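You operate a simulated robot arm through the tools that you are given. There is no shell and no other tool. Be economical: measure what you need, move in short steps, check, and stop when the job is done.

You are at the controls of a simulated two-armed robot. One attempt, no reset.

Task
Wipe up the spill on the top of the wooden bench with the red rag and put it back.

It is judged by the outcome, as a careful person would: the job done as asked, and still so three seconds after it is handed in. It fails if anything else is knocked over, pushed out of place, dropped, spilled or broken.

Robot
Two 7-joint arms with two-finger grippers on one trunk, on a base that drives. Base frame: it is fixed to the floor where the robot stands at the start and does not move with it; the origin is under the middle of the robot, x ahead of it, y to its left, z up. Lengths are in cm, angles in degrees, forces in N, time in s.
The left shoulder is at the start at [2.4, 21.2, 125.6], the right one opposite. With the tool pointing down near the work surface each hand reaches from about 20 to 76 cm from the robot's upright axis, wherever it stands, measured 20 degrees to its own side. Payload 2.2 kg a hand.
Tool frame (each hand has its own): the origin (TCP) lies between the finger pads and is the grasp point; the fingertips stand 1.9 cm ahead of it; z points along the fingers, y is the line along which they close. The gripper opens to 11.6 cm. The gripper's body begins 7 cm behind the TCP.
Orientation is that of the tool frame in the base frame, as a unit quaternion [x, y, z, w]. With the fingers straight down and closing along the base's y, the tool's x points along the base's -x, its y along +y and its z along -z.

Tools
- The arms move only by the tool move_arm. It takes "left_rows", "right_rows" or both (then of equal length, played together; a hand with none holds still); each is a list that holds one entry, the list of rows, each a list of 7 numbers: the turn, a rotation vector about the base's x, y, z in degrees, then the shift along the base's x, y, z in cm, then the opening, from 0 (shut) to 1 (fully open). In form: [[[wx, wy, wz, x, y, z, hand], ...]]. A call has 1 to 20 rows; each row is the pose to reach, as a shift and turn from the pose commanded when the call began. Rows are played at 5 a second. More than 5 cm and 8.6 degrees between two rows, or a gripper value outside its range, and nothing of the call is played. Where a pose cannot be reached the arm comes as near as it can. A force on the tool above 40 N (or 10 N above the force at the start of the call, whichever is more), or a blocked arm, ends the call early, and 0.2 s more pass. The fingers move at their own pace and stop on an object; they squeeze with about 28 N. The grip force told is the motor's: it shows also when the fingers shut on nothing. Time passes only in rows, and 0.2 s behind the last, so rows that repeat a pose let the fingers close. The reply holds the time, the measured pose of the TCP, the force on the tool along the base axes, the opening and the grip force, in the units named above and with some noise, with the torque about the TCP (base axes, N m) and any sound that the robot's microphone picked up, and new pictures: "show" is both (left out), scene, wrist or none (wrist: the cameras of the hands that moved).
- Cameras (640 x 400 px; columns grow to the right, rows downward): "scene" is now at [11.34, -5.29, 142.83]; the picture's right is [-0.55, -0.83, -0.00], its down [-0.47, 0.31, -0.82] and it looks along [0.69, -0.45, -0.57] (base axes); focal length 260 px, centre (320, 200). "left" rides on the left gripper at [6.9, 1.5, -9.7] in its tool frame; the picture's right is [-0.21, 0.98, 0.00], its down [-0.76, -0.17, -0.63] and it looks along [-0.62, -0.14, 0.77] (tool axes); focal length 251 px, centre (320, 200). "right" rides on the right gripper at [6.9, -1.5, -9.7] in its tool frame; the picture's right is [0.21, 0.98, 0.00], its down [-0.76, 0.17, -0.63] and it looks along [-0.62, 0.14, 0.77] (tool axes); focal length 251 px, centre (320, 200). There is no depth. A picture from a camera that has moved, and an enlarged one, comes with that camera's place and axes in the base frame and with its lens.
- lift_body(by): slides the trunk up (or, below 0, down) by that many cm; the arms and the scene camera ride with it, the base frame stays. It gives what a move gives, with no picture.
- drive_base(legs): drives the robot by 1 to 6 legs, each [ahead, left, turn to the left] in cm, cm and degrees, along the robot's own axes; the way and the turn of a leg run together, so that a leg with both is an arc; at most 150 cm and 180 degrees a leg. The arms and the cameras ride along, it lands a little off, and it stops where it bumps. It gives what a move gives, and a new picture of the scene camera.
- turn_head(pan, tilt): turns the head with the scene camera to pan (to the left, within 80 degrees either way) and tilt (down, from -29 to 69), counted from straight ahead of the robot. It gives what a move gives, and a new picture of the scene camera.
- enlarge(camera, box): a new picture of the part [left, top, right, bottom] of that camera's present view, enlarged. No time passes.
- hand_in(): hands the job in; it is judged then, once.

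Work in short steps. Places have to be worked out from the pictures, the camera data and where the tool is seen: move nearer, look again, correct. Check each grasp and each placing, and mend what went wrong. You have 120 turns and 260 pictures in all, those below and enlarged ones among them. Open the grippers and draw the arms clear of the work before you hand the job in, unless the task says otherwise; then end with one line.

The tools are called after "Call:" by a JSON object that holds its "fn" and its "kwargs". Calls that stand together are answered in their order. move_arm: Moves the arms, as the interface text tells. Its arguments: {"type":"object","properties":{"left_rows":{"type":"array"},"right_rows":{"type":"array"},"show":{"type":"string","enum":["both","scene","wrist","none"]}},"required":[]} The other tools are called the same way: lift_body (by) slides the trunk up or down; drive_base (legs) drives the base; turn_head (pan, tilt) turns the head that bears the scene camera; enlarge (camera, box) takes an enlarged picture of a part of a camera's view; hand_in () hands the job in.

At the start:

```text
time_s: 0.0
left_tool_pos: [47.19, -4.64, 123.23]
left_ee_rot: [0.0, 1.0, -0.001, -0.001]
left_contact_force: [1.0, 0.3, 0.1]
left_moment: [0.0, -0.01, 0.01]
left_opening: 11.61
left_grip_force: 0.0
right_tool_pos: [33.19, -42.96, 124.45]
right_ee_rot: [-0.001, 1.0, -0.001, 0.0]
right_contact_force: [0.0, 0.4, -0.2]
right_moment: [0.0, 0.0, 0.01]
right_opening: 11.6
right_grip_force: 0.0
trunk travel left (down, up): [-40.0, 9.0]
robot x, y, heading: [0.15, -0.01, -0.0]
head pan, tilt: [-33.5, 34.3]
```

scene: 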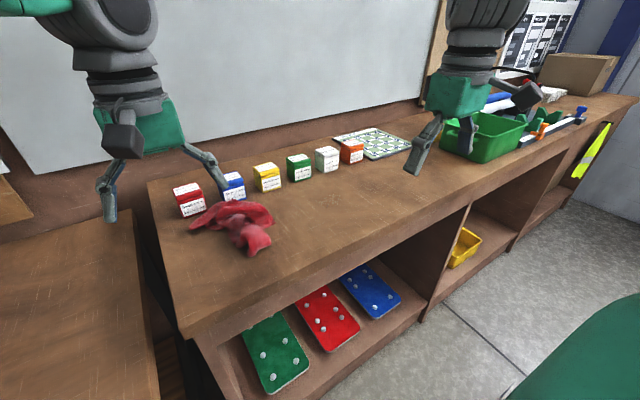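
right: 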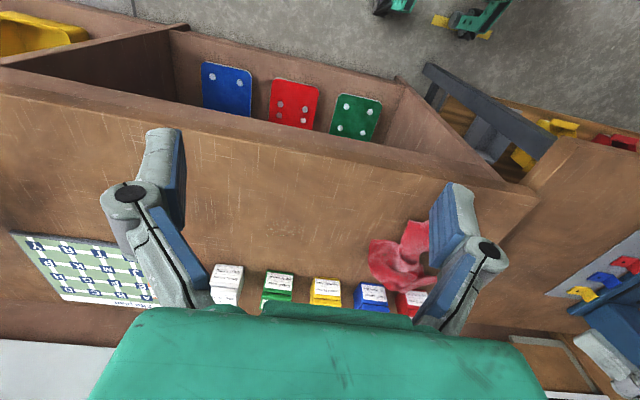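
left: 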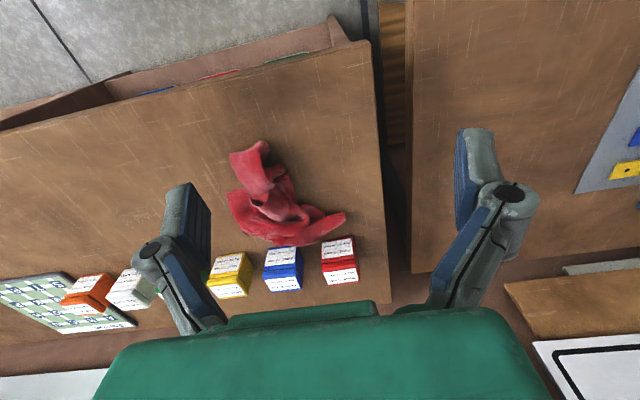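

The rag lies on the bench near its left end, but I see no spill yet. I'll look closer at the bench and around it.

Call:
{"fn": "enlarge", "kwargs": {"camera": "scene", "box": [140, 120, 460, 320]}}

Call:
{"fn": "enlarge", "kwargs": {"camera": "left", "box": [0, 60, 400, 310]}}

Call:
{"fn": "turn_head", "kwargs": {"pan": 0, "tilt": 40}}

```text
2.00 times, centred on (300, 220) of scene
camera zoom: at [11.34, -5.29, 142.83], right [-0.55, -0.83, 0.0], down [-0.47, 0.31, -0.82], along [0.69, -0.45, -0.57], focal length 519 px, centre (360, 160)
```

zoom: 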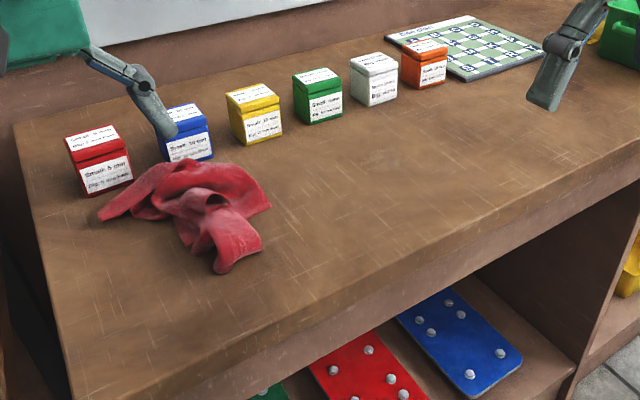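

```text
1.60 times, centred on (200, 185) of left
camera zoom: at [40.16, -3.02, 132.95], right [0.21, 0.98, 0.0], down [0.76, -0.17, 0.63], along [0.62, -0.14, -0.78], focal length 402 px, centre (512, 224)
```

zoom: 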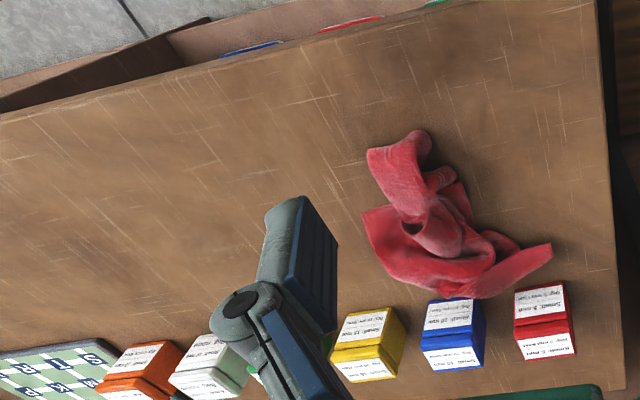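

```text
time_s: 1.0
left_tool_pos: [46.85, -3.8, 123.45]
left_ee_rot: [0.0, 1.0, -0.004, 0.001]
left_contact_force: [0.0, -0.5, 0.2]
left_moment: [-0.04, 0.05, 0.0]
left_opening: 11.61
left_grip_force: 0.0
right_tool_pos: [32.82, -42.1, 124.73]
right_ee_rot: [0.0, 1.0, -0.003, 0.001]
right_contact_force: [0.7, 0.8, 0.3]
right_moment: [-0.02, 0.01, -0.04]
right_opening: 11.6
right_grip_force: 0.1
trunk travel left (down, up): [-40.0, 9.0]
robot x, y, heading: [0.16, -0.01, -0.0]
head pan, tilt: [0.0, 40.0]
camera scene: at [12.42, 0.02, 141.99], right [0.0, -1.0, 0.0], down [-0.64, 0.0, -0.76], along [0.76, 0.0, -0.64], focal length 260 px, centre (320, 200)
```

scene: 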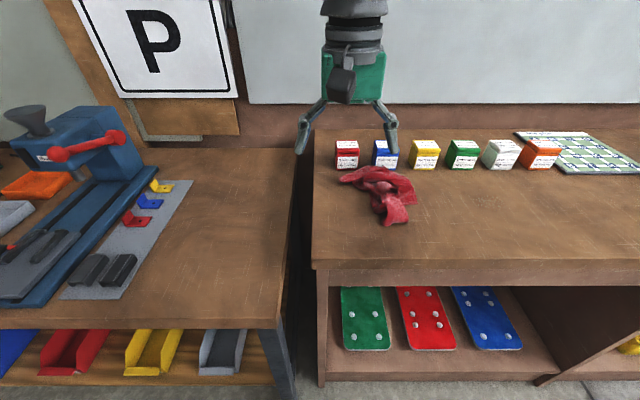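

No spill is visible here yet; I'll scan left and right.

Call:
{"fn": "turn_head", "kwargs": {"pan": -60, "tilt": 30}}

Call:
{"fn": "turn_head", "kwargs": {"pan": 50, "tilt": 30}}

```text
time_s: 2.3
left_tool_pos: [46.91, -4.19, 123.26]
left_ee_rot: [0.0, 1.0, -0.002, 0.0]
left_contact_force: [0.2, 0.4, -0.5]
left_moment: [0.03, 0.02, -0.01]
left_opening: 11.57
left_grip_force: 0.0
right_tool_pos: [32.78, -42.54, 124.63]
right_ee_rot: [0.001, 1.0, -0.002, 0.001]
right_contact_force: [0.4, 0.2, 0.1]
right_moment: [-0.01, -0.01, -0.02]
right_opening: 11.6
right_grip_force: 0.1
trunk travel left (down, up): [-40.0, 9.0]
robot x, y, heading: [0.07, 0.1, 0.3]
head pan, tilt: [-60.0, 30.0]
camera scene: at [10.05, -6.55, 143.17], right [-0.74, -0.68, 0.0], down [-0.36, 0.39, -0.84], along [0.57, -0.62, -0.54], focal length 260 px, centre (320, 200)
```

scene: 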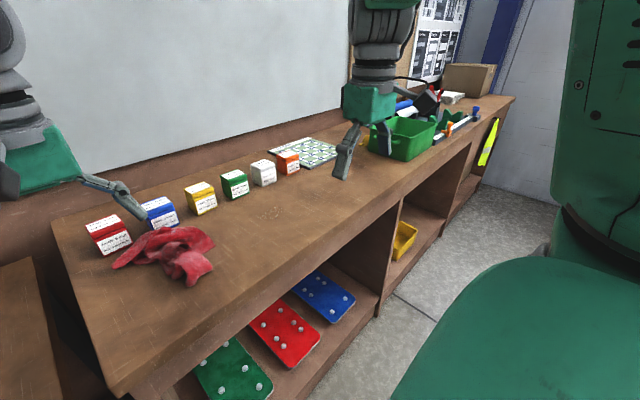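

```text
time_s: 4.2
left_tool_pos: [46.95, -4.39, 123.26]
left_ee_rot: [0.0, 1.0, -0.001, 0.001]
left_contact_force: [-0.2, -1.0, -1.5]
left_moment: [-0.02, 0.02, -0.04]
left_opening: 11.59
left_grip_force: 0.2
right_tool_pos: [32.8, -42.68, 124.55]
right_ee_rot: [0.0, 1.0, -0.002, -0.001]
right_contact_force: [-0.3, 0.3, 0.2]
right_moment: [0.01, 0.02, 0.01]
right_opening: 11.63
right_grip_force: 0.2
trunk travel left (down, up): [-40.0, 9.0]
robot x, y, heading: [-0.6, 0.14, -0.1]
head pan, tilt: [50.0, 30.0]
camera scene: at [9.8, 6.84, 143.53], right [0.77, -0.64, 0.0], down [-0.32, -0.38, -0.87], along [0.56, 0.66, -0.5], focal length 260 px, centre (320, 200)
```

scene: 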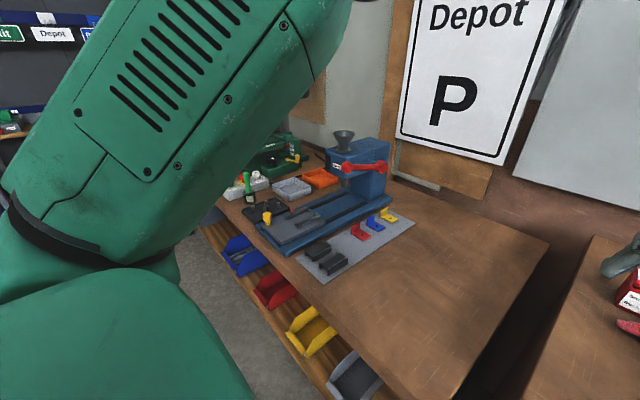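

There may be a faint mark on the bench in front of the white/green boxes. I'll turn back there and enlarge it.

Call:
{"fn": "turn_head", "kwargs": {"pan": -48, "tilt": 40}}

Call:
{"fn": "enlarge", "kwargs": {"camera": "scene", "box": [160, 100, 400, 250]}}

Call:
{"fn": "enlarge", "kwargs": {"camera": "right", "box": [180, 120, 440, 282]}}

Call:
{"fn": "enlarge", "kwargs": {"camera": "right", "box": [0, 80, 220, 218]}}

```text
time_s: 5.9
left_tool_pos: [46.97, -4.32, 123.36]
left_ee_rot: [0.0, 1.0, -0.001, 0.001]
left_contact_force: [0.6, 0.6, -0.1]
left_moment: [0.0, -0.02, 0.01]
left_opening: 11.59
left_grip_force: 0.1
right_tool_pos: [32.93, -42.57, 124.75]
right_ee_rot: [0.0, 1.0, -0.002, 0.0]
right_contact_force: [0.0, -0.7, -1.2]
right_moment: [0.01, 0.01, 0.01]
right_opening: 11.6
right_grip_force: 0.0
trunk travel left (down, up): [-40.0, 9.0]
robot x, y, heading: [0.12, 0.7, -0.1]
head pan, tilt: [-48.0, 40.0]
camera scene: at [9.66, -6.44, 141.98], right [-0.74, -0.67, 0.0], down [-0.43, 0.48, -0.76], along [0.51, -0.57, -0.65], focal length 260 px, centre (320, 200)
```

scene: 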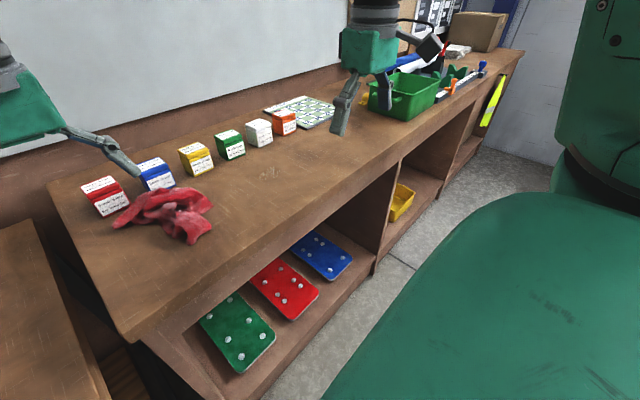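

```text
2.67 times, centred on (280, 175) of scene
camera zoom: at [9.66, -6.44, 141.98], right [-0.74, -0.67, 0.0], down [-0.43, 0.48, -0.76], along [0.51, -0.57, -0.65], focal length 692 px, centre (427, 267)
```

zoom: 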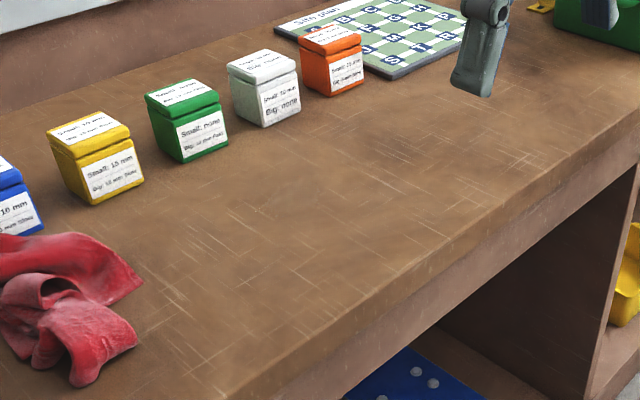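

```text
2.46 times, centred on (310, 201) of right
camera zoom: at [25.92, -44.13, 134.21], right [-0.21, 0.98, 0.0], down [0.76, 0.17, 0.63], along [0.62, 0.13, -0.77], focal length 619 px, centre (345, 198)
```

zoom: 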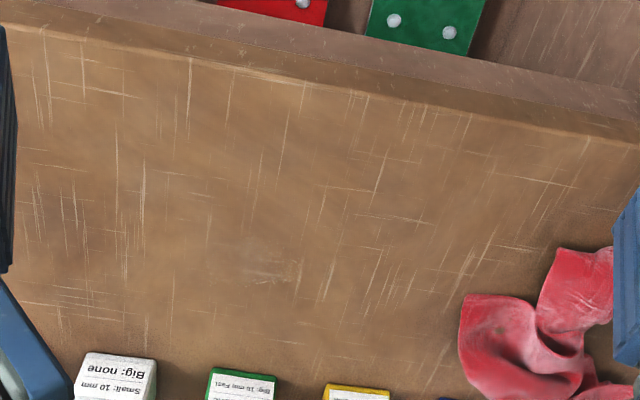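

```text
2.90 times, centred on (110, 149) of right
camera zoom: at [25.92, -44.13, 134.21], right [-0.21, 0.98, 0.0], down [0.76, 0.17, 0.63], along [0.62, 0.13, -0.77], focal length 729 px, centre (929, 348)
```

zoom: 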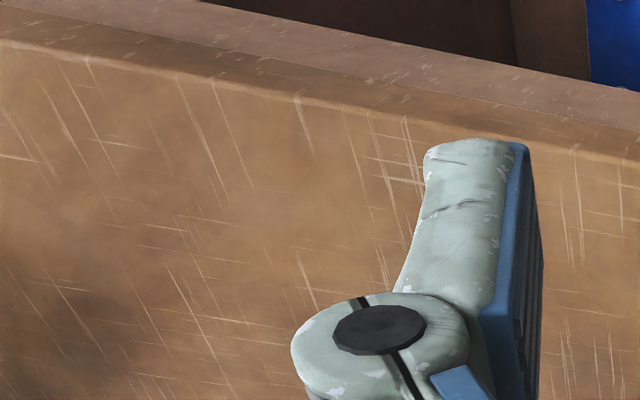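

A faint glossy patch sits in front of the white/green boxes; two views triangulate it on the bench top at about (62, -43, 98). I'll enlarge it more.

Call:
{"fn": "enlarge", "kwargs": {"camera": "scene", "box": [230, 150, 310, 200]}}

Call:
{"fn": "enlarge", "kwargs": {"camera": "right", "box": [240, 190, 340, 253]}}

Call:
{"fn": "enlarge", "kwargs": {"camera": "scene", "box": [100, 150, 340, 300]}}

```text
8.00 times, centred on (270, 175) of scene
camera zoom: at [9.66, -6.44, 141.98], right [-0.74, -0.67, 0.0], down [-0.43, 0.48, -0.76], along [0.51, -0.57, -0.65], focal length 2076 px, centre (720, 400)
```

zoom: 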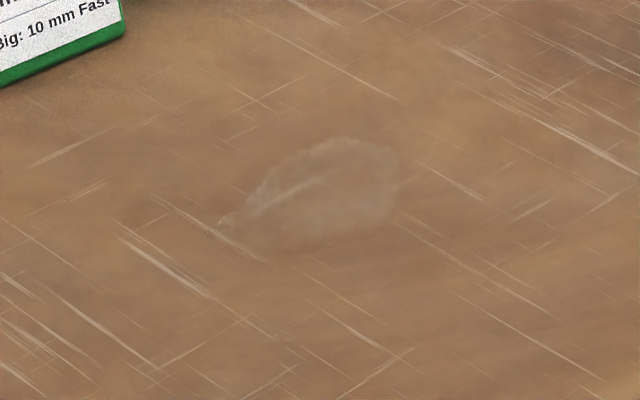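

```text
6.35 times, centred on (290, 222) of right
camera zoom: at [25.92, -44.13, 134.21], right [-0.21, 0.98, 0.0], down [0.76, 0.17, 0.63], along [0.62, 0.13, -0.77], focal length 1596 px, centre (510, 64)
```

zoom: 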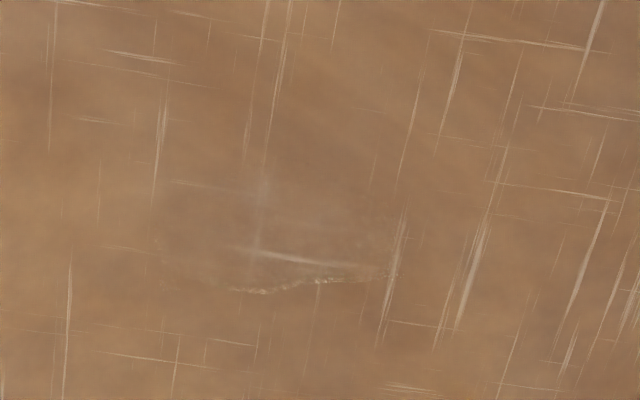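

```text
2.67 times, centred on (220, 225) of scene
camera zoom: at [9.66, -6.44, 141.98], right [-0.74, -0.67, 0.0], down [-0.43, 0.48, -0.76], along [0.51, -0.57, -0.65], focal length 692 px, centre (587, 133)
```

zoom: 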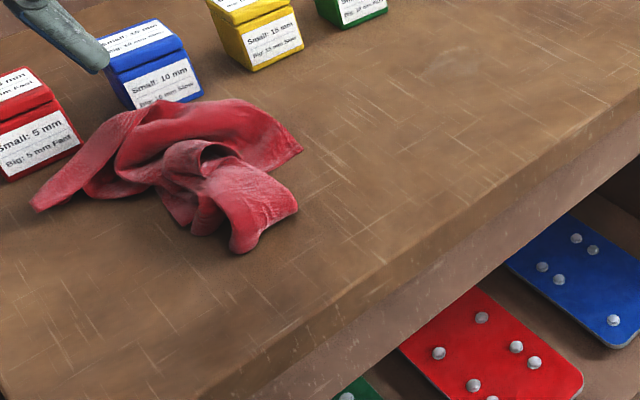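

The spill is a clear puddle, about x 60–66, y −48 to −39; the rag lies around (66, −17). I'll drive right and slightly ahead so that the right arm reaches both.

Call:
{"fn": "drive_base", "kwargs": {"legs": [[0, -26, 0], [6, 0, 0]]}}

Call:
{"fn": "turn_head", "kwargs": {"pan": -5, "tilt": 45}}

```text
time_s: 8.3
left_tool_pos: [52.04, -31.65, 123.5]
left_ee_rot: [0.0, 1.0, 0.002, 0.003]
left_contact_force: [-0.8, -0.4, 0.3]
left_moment: [0.05, -0.05, -0.04]
left_opening: 11.6
left_grip_force: 0.1
right_tool_pos: [38.09, -70.03, 124.49]
right_ee_rot: [-0.001, 1.0, 0.001, 0.002]
right_contact_force: [-0.6, -0.5, 0.4]
right_moment: [-0.04, 0.0, 0.07]
right_opening: 11.62
right_grip_force: 0.0
trunk travel left (down, up): [-40.0, 9.0]
robot x, y, heading: [5.55, -26.35, 0.0]
head pan, tilt: [-48.0, 40.0]
camera scene: at [14.62, -33.81, 142.02], right [-0.74, -0.67, -0.01], down [-0.43, 0.48, -0.76], along [0.52, -0.56, -0.64], focal length 260 px, centre (320, 200)
```

scene: 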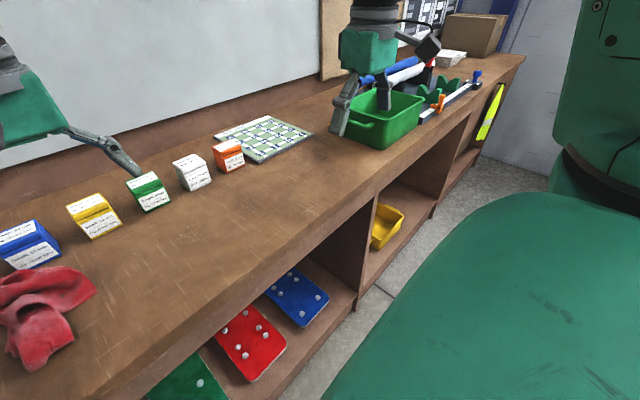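

```text
time_s: 9.4
left_tool_pos: [52.36, -31.85, 123.33]
left_ee_rot: [0.001, 1.0, 0.002, 0.002]
left_contact_force: [0.4, -0.8, -0.6]
left_moment: [0.01, -0.02, 0.0]
left_opening: 11.6
left_grip_force: 0.1
right_tool_pos: [38.39, -70.01, 124.42]
right_ee_rot: [0.001, 1.0, 0.002, 0.001]
right_contact_force: [0.1, -0.2, -0.1]
right_moment: [0.0, -0.06, 0.01]
right_opening: 11.6
right_grip_force: 0.0
trunk travel left (down, up): [-40.0, 9.0]
robot x, y, heading: [5.78, -26.38, 0.1]
head pan, tilt: [-5.0, 45.0]
camera scene: at [17.7, -28.61, 141.27], right [-0.09, -1.0, -0.01], down [-0.71, 0.07, -0.71], along [0.7, -0.06, -0.71], focal length 260 px, centre (320, 200)
```

scene: 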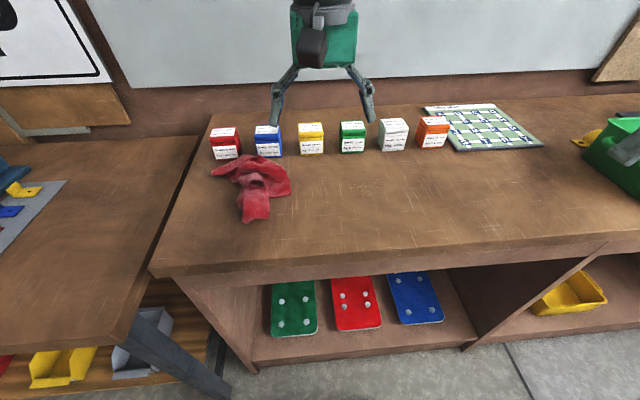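

The left arm is now well placed for both places and the right one is parked clear. I'll move the left hand over the rag to look down at it.

Call:
{"fn": "move_arm", "kwargs": {"left_rows": [[[0, 0, 0, 2, 4, -1, 1], [0, 0, 0, 4, 8, -2, 1], [0, 0, 0, 6, 12, -3, 1], [0, 0, 0, 8, 15, -4, 1]]], "show": "both"}}

Call:
{"fn": "enlarge", "kwargs": {"camera": "scene", "box": [190, 120, 320, 230]}}

Call:
{"fn": "enlarge", "kwargs": {"camera": "left", "box": [180, 80, 500, 280]}}

```text
time_s: 10.4
left_tool_pos: [60.92, -16.29, 119.17]
left_ee_rot: [0.001, 1.0, 0.0, 0.001]
left_contact_force: [-0.1, -0.5, 1.1]
left_moment: [-0.01, 0.01, 0.01]
left_opening: 11.61
left_grip_force: 0.1
right_tool_pos: [38.66, -69.53, 124.41]
right_ee_rot: [0.001, 1.0, -0.001, 0.0]
right_contact_force: [0.0, -0.2, 0.2]
right_moment: [0.02, -0.02, -0.04]
right_opening: 11.6
right_grip_force: 0.0
trunk travel left (down, up): [-40.0, 9.0]
robot x, y, heading: [5.75, -26.48, 0.1]
head pan, tilt: [-5.0, 45.0]
camera scene: at [18.08, -27.93, 141.23], right [-0.09, -1.0, 0.0], down [-0.71, 0.06, -0.7], along [0.7, -0.06, -0.71], focal length 260 px, centre (320, 200)
camera left: at [53.83, -14.65, 128.94], right [0.22, 0.98, 0.0], down [0.76, -0.17, 0.63], along [0.62, -0.14, -0.77], focal length 251 px, centre (320, 200)
```

scene: 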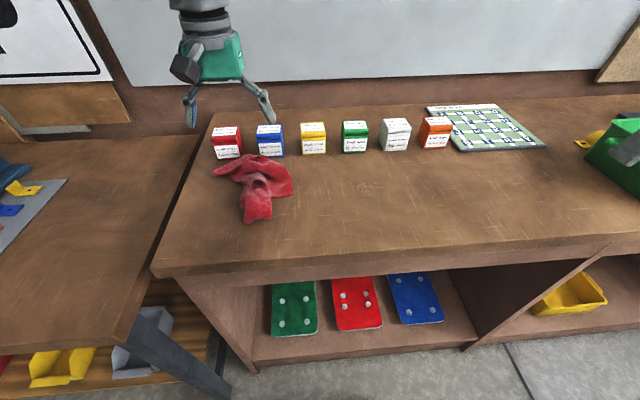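
left: 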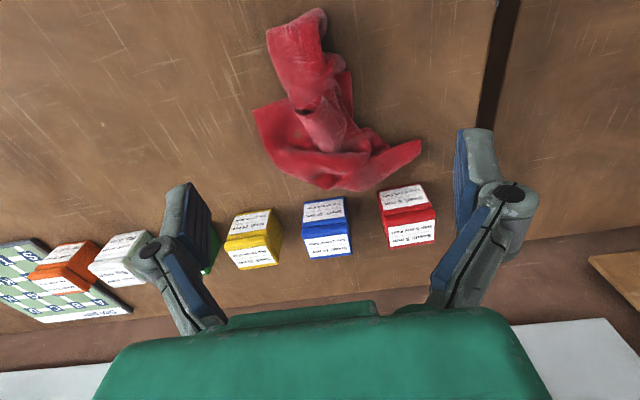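

```text
3.64 times, centred on (255, 175) of scene
camera zoom: at [18.08, -27.93, 141.23], right [-0.09, -1.0, 0.0], down [-0.71, 0.06, -0.7], along [0.7, -0.06, -0.71], focal length 944 px, centre (556, 291)
```

zoom: 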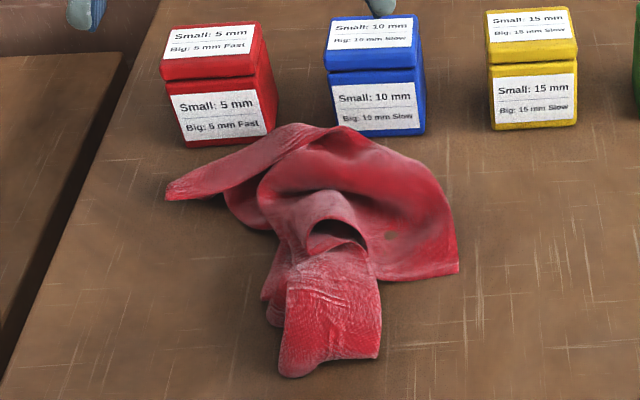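

```text
2.00 times, centred on (340, 180) of left
camera zoom: at [53.83, -14.65, 128.94], right [0.22, 0.98, 0.0], down [0.76, -0.17, 0.63], along [0.62, -0.14, -0.77], focal length 503 px, centre (280, 240)
```

zoom: 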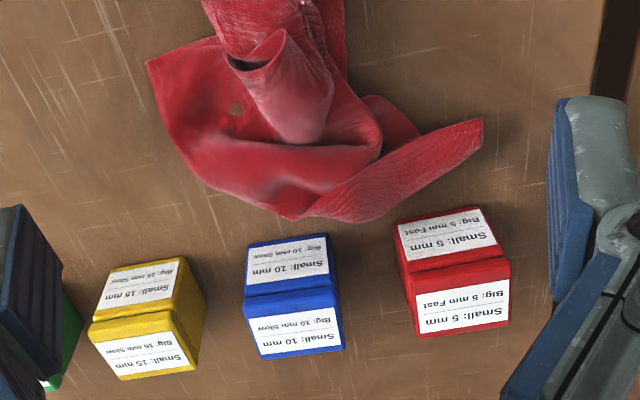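

A raised tube-like fold runs towards the robot at about (62, −17), with bare table either side. I'll descend over it with the fingers closing along y, stopping at z≈104 to look.

Call:
{"fn": "move_arm", "kwargs": {"left_rows": [[[0, 0, 0, 0.5, 0, -4, 1], [0, 0, 0, 1, -0.3, -8, 1], [0, 0, 0, 1, -0.3, -11.5, 1], [0, 0, 0, 1, -0.3, -14.5, 1], [0, 0, 0, 1, -0.3, -14.5, 1]]], "show": "both"}}

Call:
{"fn": "enlarge", "kwargs": {"camera": "scene", "box": [170, 100, 330, 240]}}

```text
time_s: 11.7
left_tool_pos: [61.61, -16.1, 104.78]
left_ee_rot: [0.0, 1.0, -0.003, 0.001]
left_contact_force: [0.2, 0.4, -0.4]
left_moment: [-0.02, -0.04, -0.01]
left_opening: 11.59
left_grip_force: 0.1
right_tool_pos: [38.62, -68.78, 124.77]
right_ee_rot: [0.0, 1.0, -0.004, 0.001]
right_contact_force: [0.8, 0.0, 1.0]
right_moment: [-0.04, 0.0, 0.03]
right_opening: 11.61
right_grip_force: 0.2
trunk travel left (down, up): [-40.0, 9.0]
robot x, y, heading: [5.64, -26.56, 0.1]
head pan, tilt: [-5.0, 45.0]
camera scene: at [17.95, -26.95, 141.25], right [-0.09, -1.0, 0.0], down [-0.71, 0.06, -0.7], along [0.7, -0.06, -0.71], focal length 260 px, centre (320, 200)
camera left: at [54.55, -14.38, 114.52], right [0.21, 0.98, 0.0], down [0.75, -0.16, 0.64], along [0.62, -0.14, -0.77], focal length 251 px, centre (320, 200)
```

scene: 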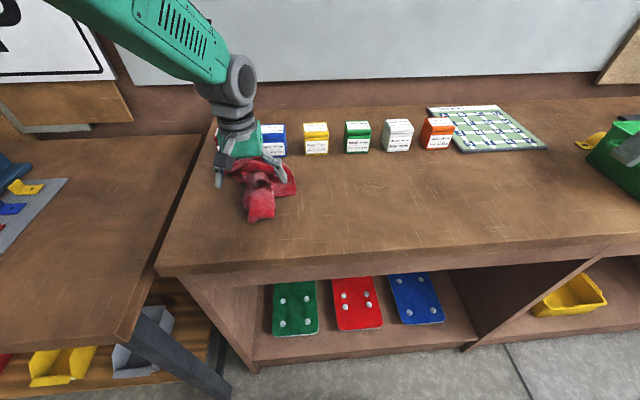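
left: 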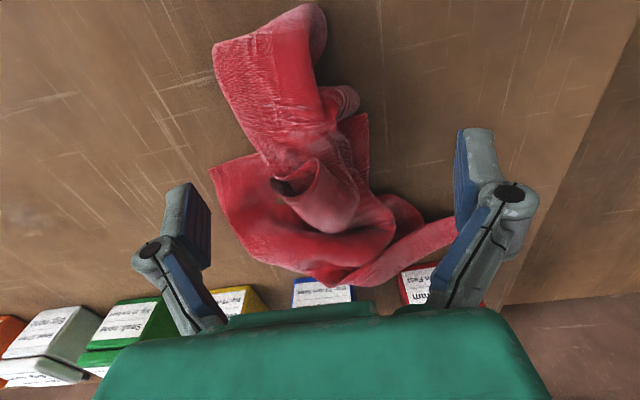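

```text
2.86 times, centred on (250, 170) of scene
camera zoom: at [17.95, -26.95, 141.25], right [-0.09, -1.0, 0.0], down [-0.71, 0.06, -0.7], along [0.7, -0.06, -0.71], focal length 741 px, centre (520, 286)
```

zoom: 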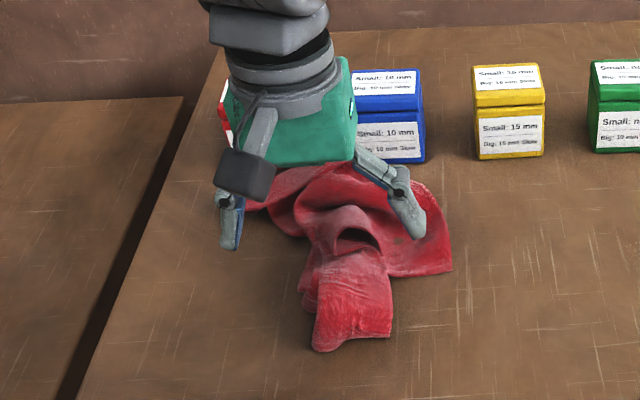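

The fold sits about 1 cm to the right of the finger centre. I'll shift by −1 in y and descend slowly, feeling for contact.

Call:
{"fn": "move_arm", "kwargs": {"left_rows": [[[0, 0, 0, 0, -1, -1, 1], [0, 0, 0, 0, -1, -2, 1], [0, 0, 0, 0, -1, -3, 1], [0, 0, 0, 0, -1, -3.5, 1], [0, 0, 0, 0, -1, -4, 1]]], "show": "both"}}

Call:
{"fn": "enlarge", "kwargs": {"camera": "scene", "box": [170, 100, 330, 240]}}

```text
time_s: 12.8
left_tool_pos: [61.59, -17.3, 100.67]
left_ee_rot: [0.0, 1.0, -0.001, 0.002]
left_contact_force: [-0.7, -0.1, -0.8]
left_moment: [0.0, 0.02, 0.03]
left_opening: 11.61
left_grip_force: 0.0
right_tool_pos: [38.62, -69.15, 124.59]
right_ee_rot: [0.0, 1.0, -0.002, 0.001]
right_contact_force: [-0.1, -0.1, 0.8]
right_moment: [-0.01, 0.0, -0.02]
right_opening: 11.59
right_grip_force: 0.0
trunk travel left (down, up): [-40.0, 9.0]
robot x, y, heading: [5.57, -26.23, 0.1]
head pan, tilt: [-5.0, 45.0]
camera scene: at [17.95, -27.3, 141.25], right [-0.09, -1.0, 0.0], down [-0.71, 0.06, -0.7], along [0.7, -0.06, -0.71], focal length 260 px, centre (320, 200)
camera left: at [54.5, -15.65, 110.54], right [0.22, 0.98, 0.0], down [0.75, -0.17, 0.64], along [0.62, -0.14, -0.77], focal length 251 px, centre (320, 200)
```

scene: 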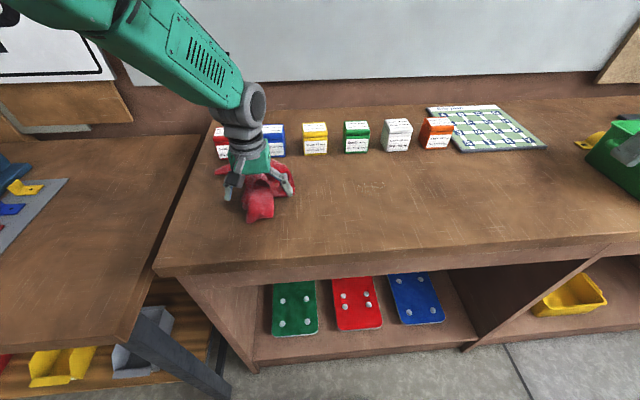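
left: 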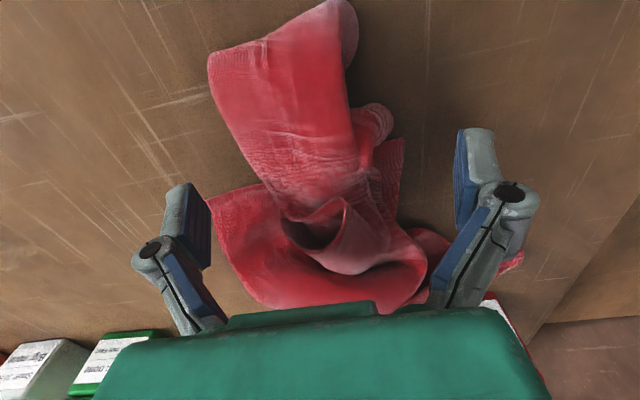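

```text
2.86 times, centred on (250, 170) of scene
camera zoom: at [17.95, -27.3, 141.25], right [-0.09, -1.0, 0.0], down [-0.71, 0.06, -0.7], along [0.7, -0.06, -0.71], focal length 741 px, centre (520, 286)
```

zoom: 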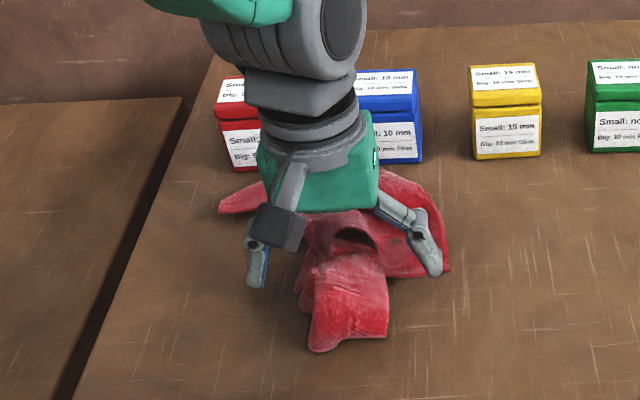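

Rag is centred between the fingers and there's no contact at tip height 98.8. I'll descend another centimetre gently.

Call:
{"fn": "move_arm", "kwargs": {"left_rows": [[[0, 0, 0, 0, 0, -0.3, 1], [0, 0, 0, 0, 0, -0.6, 1], [0, 0, 0, 0, 0, -0.9, 1]]], "show": "none"}}

```text
time_s: 13.7
left_tool_pos: [61.54, -17.25, 99.93]
left_ee_rot: [0.0, 1.0, -0.001, 0.001]
left_contact_force: [0.5, 0.6, -0.2]
left_moment: [-0.03, 0.03, 0.03]
left_opening: 11.63
left_grip_force: 0.0
right_tool_pos: [38.69, -69.16, 124.67]
right_ee_rot: [0.0, 1.0, -0.001, 0.001]
right_contact_force: [-0.1, -0.2, -0.2]
right_moment: [0.01, -0.01, 0.0]
right_opening: 11.59
right_grip_force: 0.0
trunk travel left (down, up): [-40.0, 9.0]
robot x, y, heading: [5.81, -25.94, 0.0]
head pan, tilt: [-5.0, 45.0]
```

Still free. I'll continue down in small steps until there is contact.

Call:
{"fn": "move_arm", "kwargs": {"left_rows": [[[0, 0, 0, 0, 0, -0.3, 1], [0, 0, 0, 0, 0, -0.6, 1], [0, 0, 0, 0, 0, -0.9, 1], [0, 0, 0, 0, 0, -0.9, 1]]], "show": "both"}}

```text
time_s: 14.7
left_tool_pos: [61.65, -17.2, 99.13]
left_ee_rot: [0.0, 1.0, -0.001, 0.001]
left_contact_force: [0.4, -0.4, 0.2]
left_moment: [0.02, 0.06, -0.01]
left_opening: 11.59
left_grip_force: 0.1
right_tool_pos: [38.63, -69.39, 124.65]
right_ee_rot: [0.0, 1.0, -0.002, 0.001]
right_contact_force: [0.6, 0.1, -1.3]
right_moment: [-0.05, 0.0, 0.01]
right_opening: 11.61
right_grip_force: 0.0
trunk travel left (down, up): [-40.0, 9.0]
robot x, y, heading: [5.39, -26.5, 0.3]
head pan, tilt: [-5.0, 45.0]
camera scene: at [17.93, -27.4, 141.25], right [-0.09, -1.0, 0.0], down [-0.71, 0.06, -0.7], along [0.7, -0.06, -0.71], focal length 260 px, centre (320, 200)
camera left: at [54.5, -15.68, 108.85], right [0.22, 0.98, 0.0], down [0.75, -0.17, 0.64], along [0.62, -0.14, -0.77], focal length 251 px, centre (320, 200)
```

scene: 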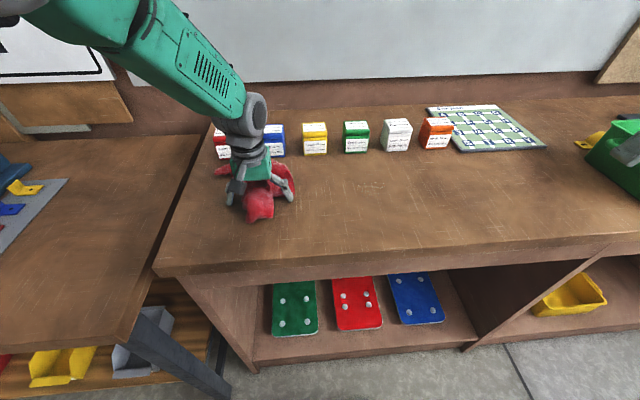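
left: 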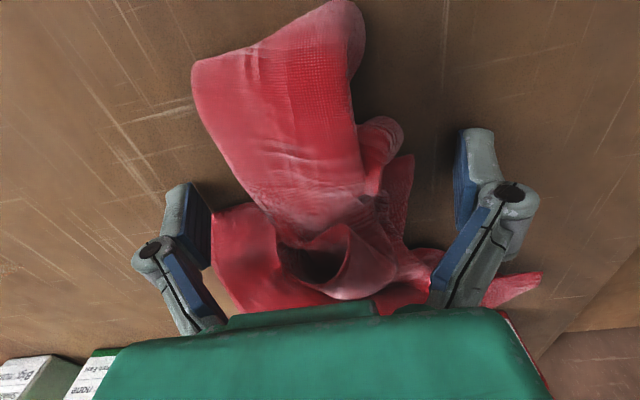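

Still no contact at tip height ~97.2. Continue slowly to find the bench.

Call:
{"fn": "move_arm", "kwargs": {"left_rows": [[[0, 0, 0, 0, 0, -0.2, 1], [0, 0, 0, 0, 0, -0.4, 1], [0, 0, 0, 0, 0, -0.6, 1], [0, 0, 0, 0, 0, -0.8, 1]]], "show": "wrist"}}

```text
time_s: 15.6
left_tool_pos: [61.64, -17.32, 98.88]
left_ee_rot: [0.0, 1.0, -0.002, 0.006]
left_contact_force: [-13.0, 0.0, 18.9]
left_moment: [1.26, 0.31, 0.7]
left_opening: 11.65
left_grip_force: 0.1
right_tool_pos: [38.29, -69.26, 124.82]
right_ee_rot: [0.001, 1.0, -0.002, 0.001]
right_contact_force: [0.2, -0.3, 0.4]
right_moment: [-0.01, 0.02, 0.03]
right_opening: 11.59
right_grip_force: 0.1
trunk travel left (down, up): [-40.0, 9.0]
robot x, y, heading: [5.59, -26.54, 0.3]
head pan, tilt: [-5.0, 45.0]
stopped in row 4 (left hand): the force on the tool passed its limit at 44 N (the readings are from after the stop); the commanded pose is now the measured one
camera left: at [54.45, -15.63, 108.61], right [0.21, 0.98, 0.0], down [0.75, -0.16, 0.64], along [0.63, -0.14, -0.77], focal length 251 px, centre (320, 200)
```

left: 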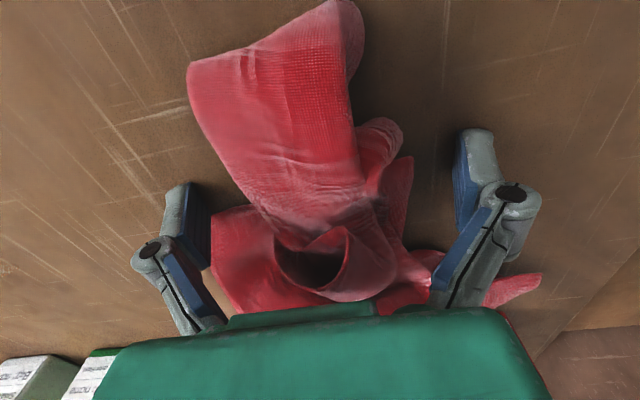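

The bench is at about 97. I'll back off 0.5 cm and close on the fold.

Call:
{"fn": "move_arm", "kwargs": {"left_rows": [[[0, 0, 0, 0, 0, 0.5, 1], [0, 0, 0, 0, 0, 0.5, 0.6], [0, 0, 0, 0, 0, 0.5, 0.3], [0, 0, 0, 0, 0, 0.5, 0], [0, 0, 0, 0, 0, 0.5, 0], [0, 0, 0, 0, 0, 0.5, 0]]], "show": "both"}}

Call:
{"fn": "enlarge", "kwargs": {"camera": "scene", "box": [170, 100, 330, 240]}}

```text
time_s: 16.4
left_tool_pos: [62.19, -15.99, 99.84]
left_ee_rot: [-0.002, 1.0, 0.001, 0.013]
left_contact_force: [-4.7, 9.6, 24.1]
left_moment: [0.19, 0.31, -0.11]
left_opening: 0.61
left_grip_force: 33.9
right_tool_pos: [38.19, -68.69, 124.84]
right_ee_rot: [0.0, 1.0, -0.003, 0.002]
right_contact_force: [-0.5, 1.1, -0.2]
right_moment: [0.01, 0.0, 0.01]
right_opening: 11.6
right_grip_force: 0.2
trunk travel left (down, up): [-40.0, 9.0]
robot x, y, heading: [5.62, -26.43, -0.0]
head pan, tilt: [-5.0, 45.0]
stopped in row 3 (left hand): the force on the tool passed its limit at 57 N (the readings are from after the stop); the commanded pose is now the measured one
camera scene: at [17.61, -26.74, 141.3], right [-0.08, -1.0, 0.0], down [-0.71, 0.06, -0.71], along [0.7, -0.06, -0.71], focal length 260 px, centre (320, 200)
camera left: at [54.87, -14.5, 109.54], right [0.21, 0.98, 0.01], down [0.74, -0.16, 0.65], along [0.64, -0.13, -0.76], focal length 251 px, centre (320, 200)
```

scene: 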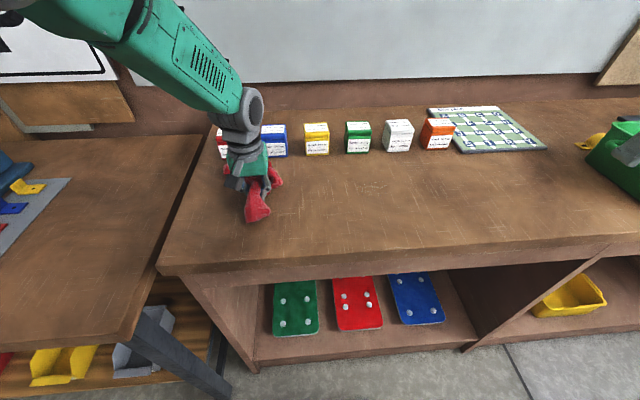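
left: 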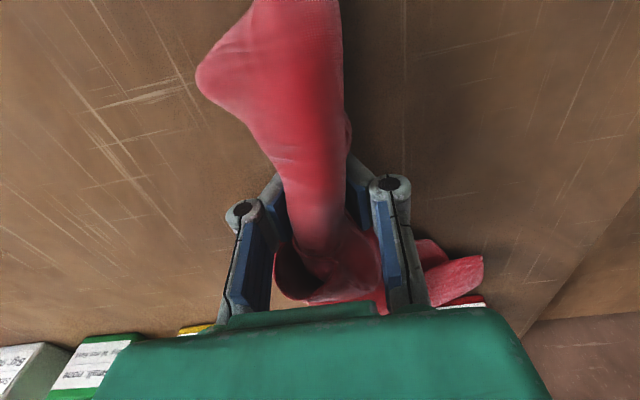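

```text
2.86 times, centred on (250, 170) of scene
camera zoom: at [17.61, -26.74, 141.3], right [-0.08, -1.0, 0.0], down [-0.71, 0.06, -0.71], along [0.7, -0.06, -0.71], focal length 741 px, centre (520, 286)
```

zoom: 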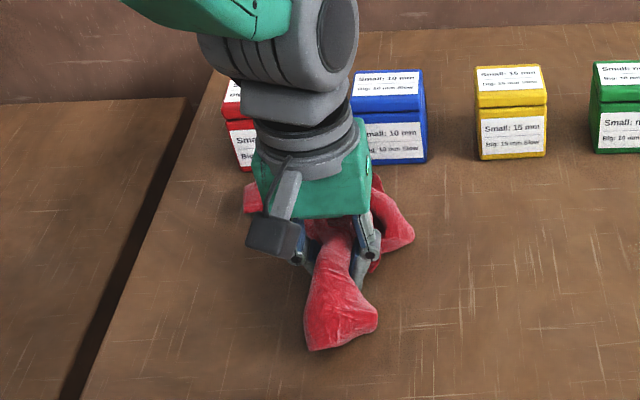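

The rag is soft and is gathered between the fingers. I'll keep squeezing and lift.

Call:
{"fn": "move_arm", "kwargs": {"left_rows": [[[0, 0, 0, 0, 0, 0.5, 0], [0, 0, 0, 0, 0, 0.5, 0], [0, 0, 0, -1, -1, 3, 0], [0, 0, 0, -2, -2, 6, 0], [0, 0, 0, -2, -3, 9, 0], [0, 0, 0, -2, -4, 9, 0]]], "show": "both"}}

Call:
{"fn": "enlarge", "kwargs": {"camera": "scene", "box": [170, 100, 330, 240]}}

```text
time_s: 17.8
left_tool_pos: [60.11, -20.38, 108.83]
left_ee_rot: [-0.002, 1.0, 0.001, 0.009]
left_contact_force: [0.8, 0.3, 0.0]
left_moment: [-0.03, 0.04, 0.02]
left_opening: 0.63
left_grip_force: 28.4
right_tool_pos: [38.39, -69.25, 124.71]
right_ee_rot: [0.0, 1.0, -0.002, 0.002]
right_contact_force: [0.8, -0.1, 0.9]
right_moment: [-0.02, 0.0, 0.0]
right_opening: 11.63
right_grip_force: 0.0
trunk travel left (down, up): [-40.0, 9.0]
robot x, y, heading: [5.61, -26.85, 0.1]
head pan, tilt: [-5.0, 45.0]
camera scene: at [17.99, -27.39, 141.25], right [-0.08, -1.0, 0.0], down [-0.71, 0.06, -0.7], along [0.7, -0.06, -0.71], focal length 260 px, centre (320, 200)
camera left: at [52.86, -18.94, 118.4], right [0.21, 0.98, 0.01], down [0.74, -0.16, 0.65], along [0.64, -0.13, -0.76], focal length 251 px, centre (320, 200)
```

scene: 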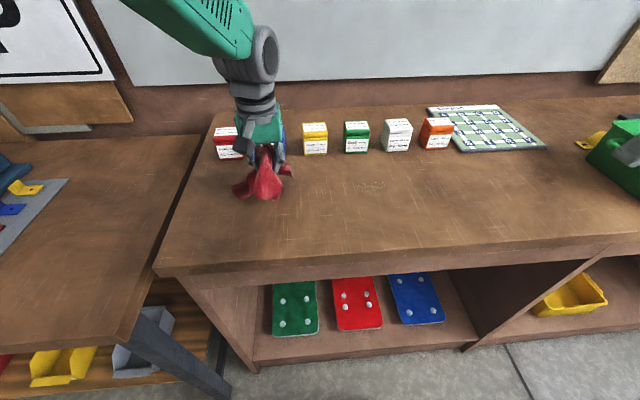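
left: 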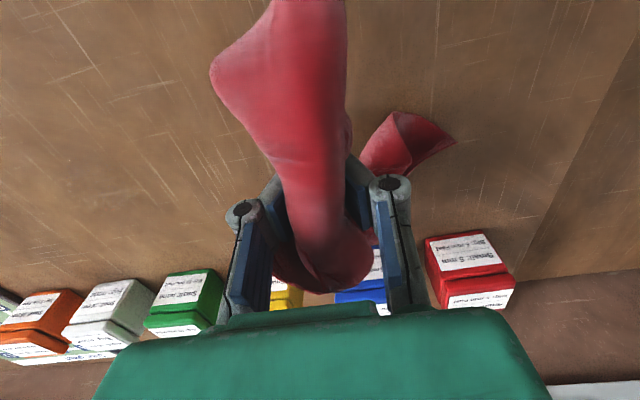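

```text
2.86 times, centred on (250, 170) of scene
camera zoom: at [17.99, -27.39, 141.25], right [-0.08, -1.0, 0.0], down [-0.71, 0.06, -0.7], along [0.7, -0.06, -0.71], focal length 741 px, centre (520, 286)
```

zoom: 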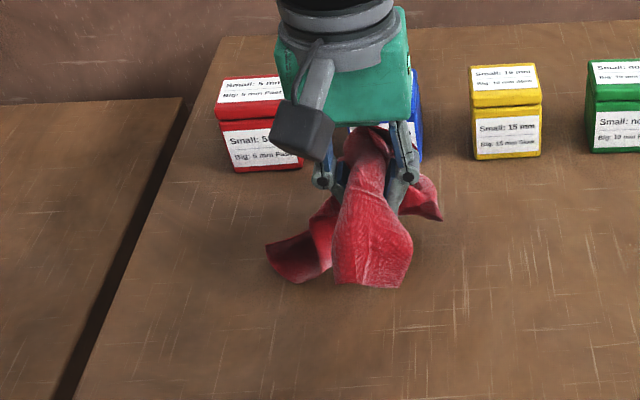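

The rag is held. I'll carry it over the spill (centre about (64.5, −44)) at safe height.

Call:
{"fn": "move_arm", "kwargs": {"left_rows": [[[0, 0, 0, 0, -2, 3, 0], [0, 0, 0, 0, -6, 4, 0], [0, 0, 0, 0, -10, 4, 0], [0, 0, 0, 0, -14, 4, 0], [0, 0, 0, 0, -18, 4, 0], [0, 0, 0, 1, -21, 4, 0], [0, 0, 0, 2, -23.5, 4, 0], [0, 0, 0, 2, -23.5, 4, 0]]], "show": "both"}}

Call:
{"fn": "enlarge", "kwargs": {"camera": "scene", "box": [290, 100, 450, 240]}}

```text
time_s: 19.6
left_tool_pos: [60.9, -40.98, 112.92]
left_ee_rot: [0.004, 1.0, 0.001, 0.012]
left_contact_force: [-0.1, 0.2, 0.0]
left_moment: [-0.03, 0.03, 0.04]
left_opening: 0.64
left_grip_force: 27.7
left hand out of reach, approached as far as the arm can: row 6, 7, 8
right_tool_pos: [38.32, -68.93, 124.77]
right_ee_rot: [0.0, 1.0, -0.003, 0.003]
right_contact_force: [0.5, -0.8, 0.0]
right_moment: [-0.03, 0.03, 0.01]
right_opening: 11.62
right_grip_force: 0.0
trunk travel left (down, up): [-40.0, 9.0]
robot x, y, heading: [6.25, -26.3, 0.3]
head pan, tilt: [-5.0, 45.0]
camera scene: at [17.99, -27.24, 141.25], right [-0.08, -1.0, 0.0], down [-0.71, 0.06, -0.7], along [0.7, -0.06, -0.71], focal length 260 px, centre (320, 200)
camera left: at [53.71, -39.39, 122.59], right [0.22, 0.97, 0.01], down [0.74, -0.17, 0.65], along [0.63, -0.14, -0.76], focal length 251 px, centre (320, 200)
```

scene: 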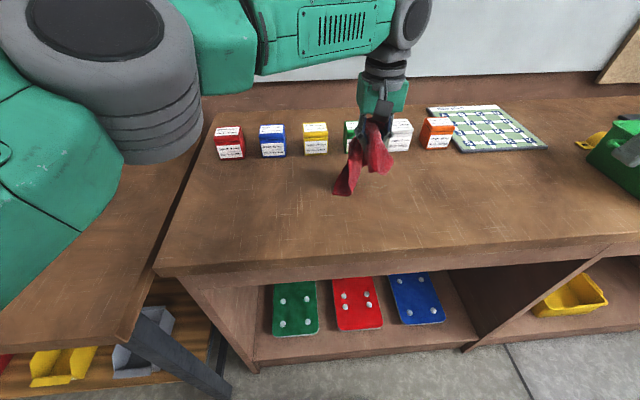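
left: 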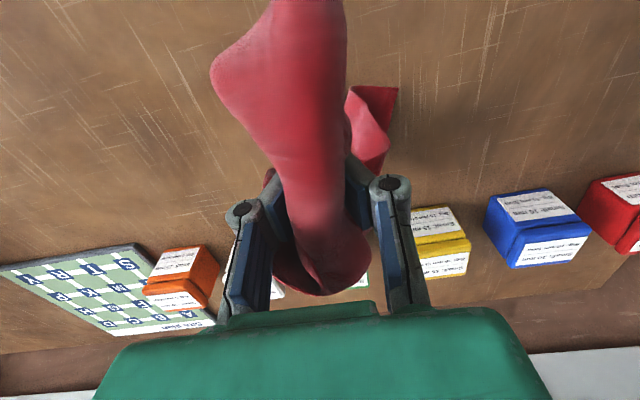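

```text
2.86 times, centred on (370, 170) of scene
camera zoom: at [17.99, -27.24, 141.25], right [-0.08, -1.0, 0.0], down [-0.71, 0.06, -0.7], along [0.7, -0.06, -0.71], focal length 741 px, centre (177, 286)
```

zoom: 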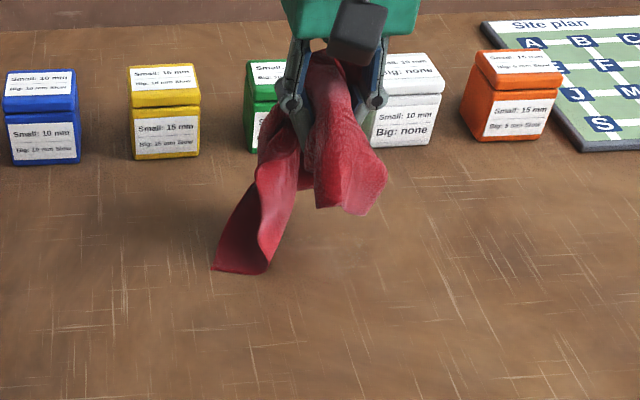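

The left arm runs out of reach at y≈−41; the base needs to go ~13 cm further right. I'll drive with the rag held high.

Call:
{"fn": "drive_base", "kwargs": {"legs": [[0, -13, 0]]}}

```text
time_s: 21.2
left_tool_pos: [59.96, -56.19, 114.22]
left_ee_rot: [-0.009, 1.0, 0.0, 0.022]
left_contact_force: [-1.3, -2.3, -0.6]
left_moment: [0.24, -0.13, -0.04]
left_opening: 0.62
left_grip_force: 28.0
right_tool_pos: [36.02, -84.34, 123.43]
right_ee_rot: [0.003, 1.0, 0.004, -0.01]
right_contact_force: [-1.4, -1.1, -0.4]
right_moment: [0.11, -0.05, -0.03]
right_opening: 11.6
right_grip_force: 0.0
trunk travel left (down, up): [-40.0, 9.0]
robot x, y, heading: [5.32, -39.71, 0.1]
head pan, tilt: [-5.0, 45.0]
stopped in leg 1: the robot was blocked; the commanded pose is now the measured one
camera scene: at [17.01, -42.32, 141.26], right [-0.09, -1.0, -0.01], down [-0.7, 0.07, -0.71], along [0.7, -0.05, -0.71], focal length 260 px, centre (320, 200)
```

scene: 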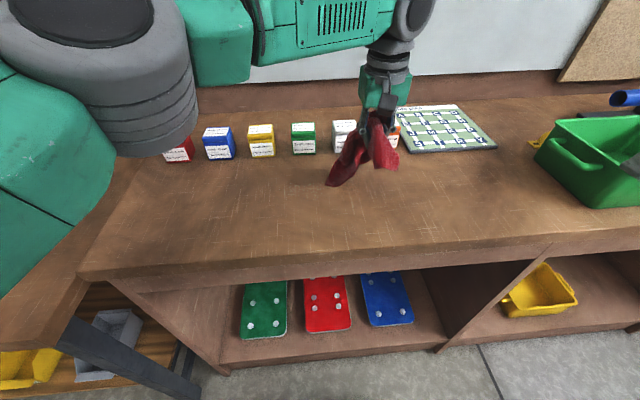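

It reports being blocked right at the end. I'll look right to see what it touched.

Call:
{"fn": "turn_head", "kwargs": {"pan": -50, "tilt": 35}}

Call:
{"fn": "turn_head", "kwargs": {"pan": -80, "tilt": 55}}

Call:
{"fn": "turn_head", "kwargs": {"pan": 75, "tilt": 50}}

```text
time_s: 22.3
left_tool_pos: [60.95, -57.07, 113.81]
left_ee_rot: [-0.014, 1.0, 0.001, 0.019]
left_contact_force: [-1.1, -3.3, -1.1]
left_moment: [0.25, -0.1, 0.05]
left_opening: 0.61
left_grip_force: 28.1
right_tool_pos: [36.67, -85.12, 121.61]
right_ee_rot: [0.003, 0.999, 0.025, -0.027]
right_contact_force: [-0.7, -1.1, -0.4]
right_moment: [0.08, 0.0, -0.01]
right_opening: 11.6
right_grip_force: 0.0
trunk travel left (down, up): [-40.0, 9.0]
robot x, y, heading: [5.27, -40.3, 0.7]
head pan, tilt: [-50.0, 35.0]
camera scene: at [16.38, -52.27, 142.53], right [-0.64, -0.77, -0.03], down [-0.42, 0.38, -0.82], along [0.64, -0.51, -0.57], focal length 260 px, centre (320, 200)
```

scene: 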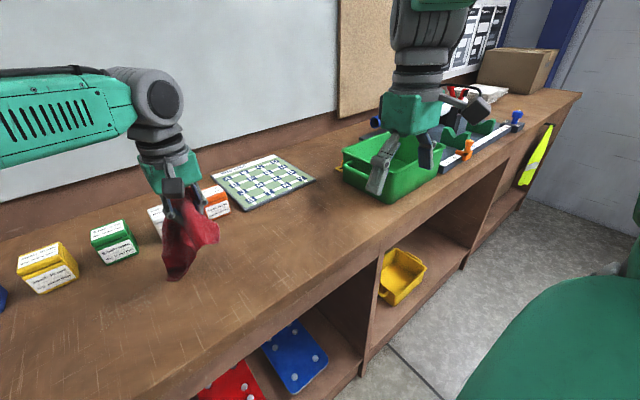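

```text
time_s: 23.3
left_tool_pos: [61.08, -56.43, 113.73]
left_ee_rot: [-0.014, 1.0, -0.001, 0.018]
left_contact_force: [-1.0, -2.1, -1.1]
left_moment: [0.16, -0.09, -0.02]
left_opening: 0.64
left_grip_force: 28.1
right_tool_pos: [36.87, -84.88, 121.14]
right_ee_rot: [0.009, 0.998, 0.057, -0.029]
right_contact_force: [0.4, -1.1, -1.7]
right_moment: [0.12, 0.1, 0.01]
right_opening: 11.58
right_grip_force: 0.1
trunk travel left (down, up): [-40.0, 9.0]
robot x, y, heading: [4.97, -40.56, 0.5]
head pan, tilt: [-80.0, 55.0]
camera scene: at [14.29, -52.09, 139.75], right [-0.79, -0.62, -0.02], down [-0.49, 0.65, -0.58], along [0.37, -0.45, -0.81], focal length 260 px, centre (320, 200)
```

scene: 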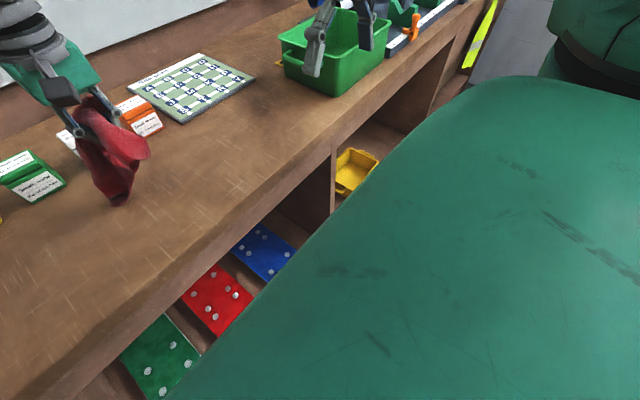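

```text
time_s: 25.7
left_tool_pos: [60.52, -51.85, 114.36]
left_ee_rot: [-0.011, 1.0, -0.014, 0.019]
left_contact_force: [0.2, -0.1, 0.1]
left_moment: [-0.03, 0.03, 0.03]
left_opening: 0.65
left_grip_force: 28.1
right_tool_pos: [36.56, -79.97, 124.76]
right_ee_rot: [0.0, 1.0, -0.014, -0.009]
right_contact_force: [0.0, 0.6, 0.2]
right_moment: [-0.05, 0.0, -0.02]
right_opening: 11.61
right_grip_force: 0.1
trunk travel left (down, up): [-40.0, 9.0]
robot x, y, heading: [5.24, -39.21, -0.2]
head pan, tilt: [75.0, 50.0]
camera scene: at [14.02, -42.48, 140.15], right [-0.77, -0.64, 0.01], down [-0.52, 0.61, -0.6], along [0.38, -0.47, -0.8], focal length 260 px, centre (320, 200)
```

scene: 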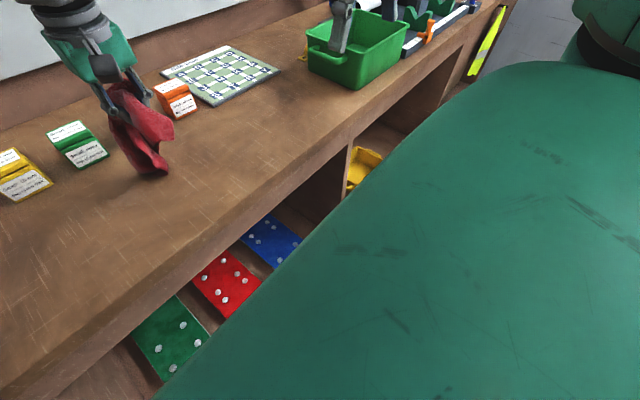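

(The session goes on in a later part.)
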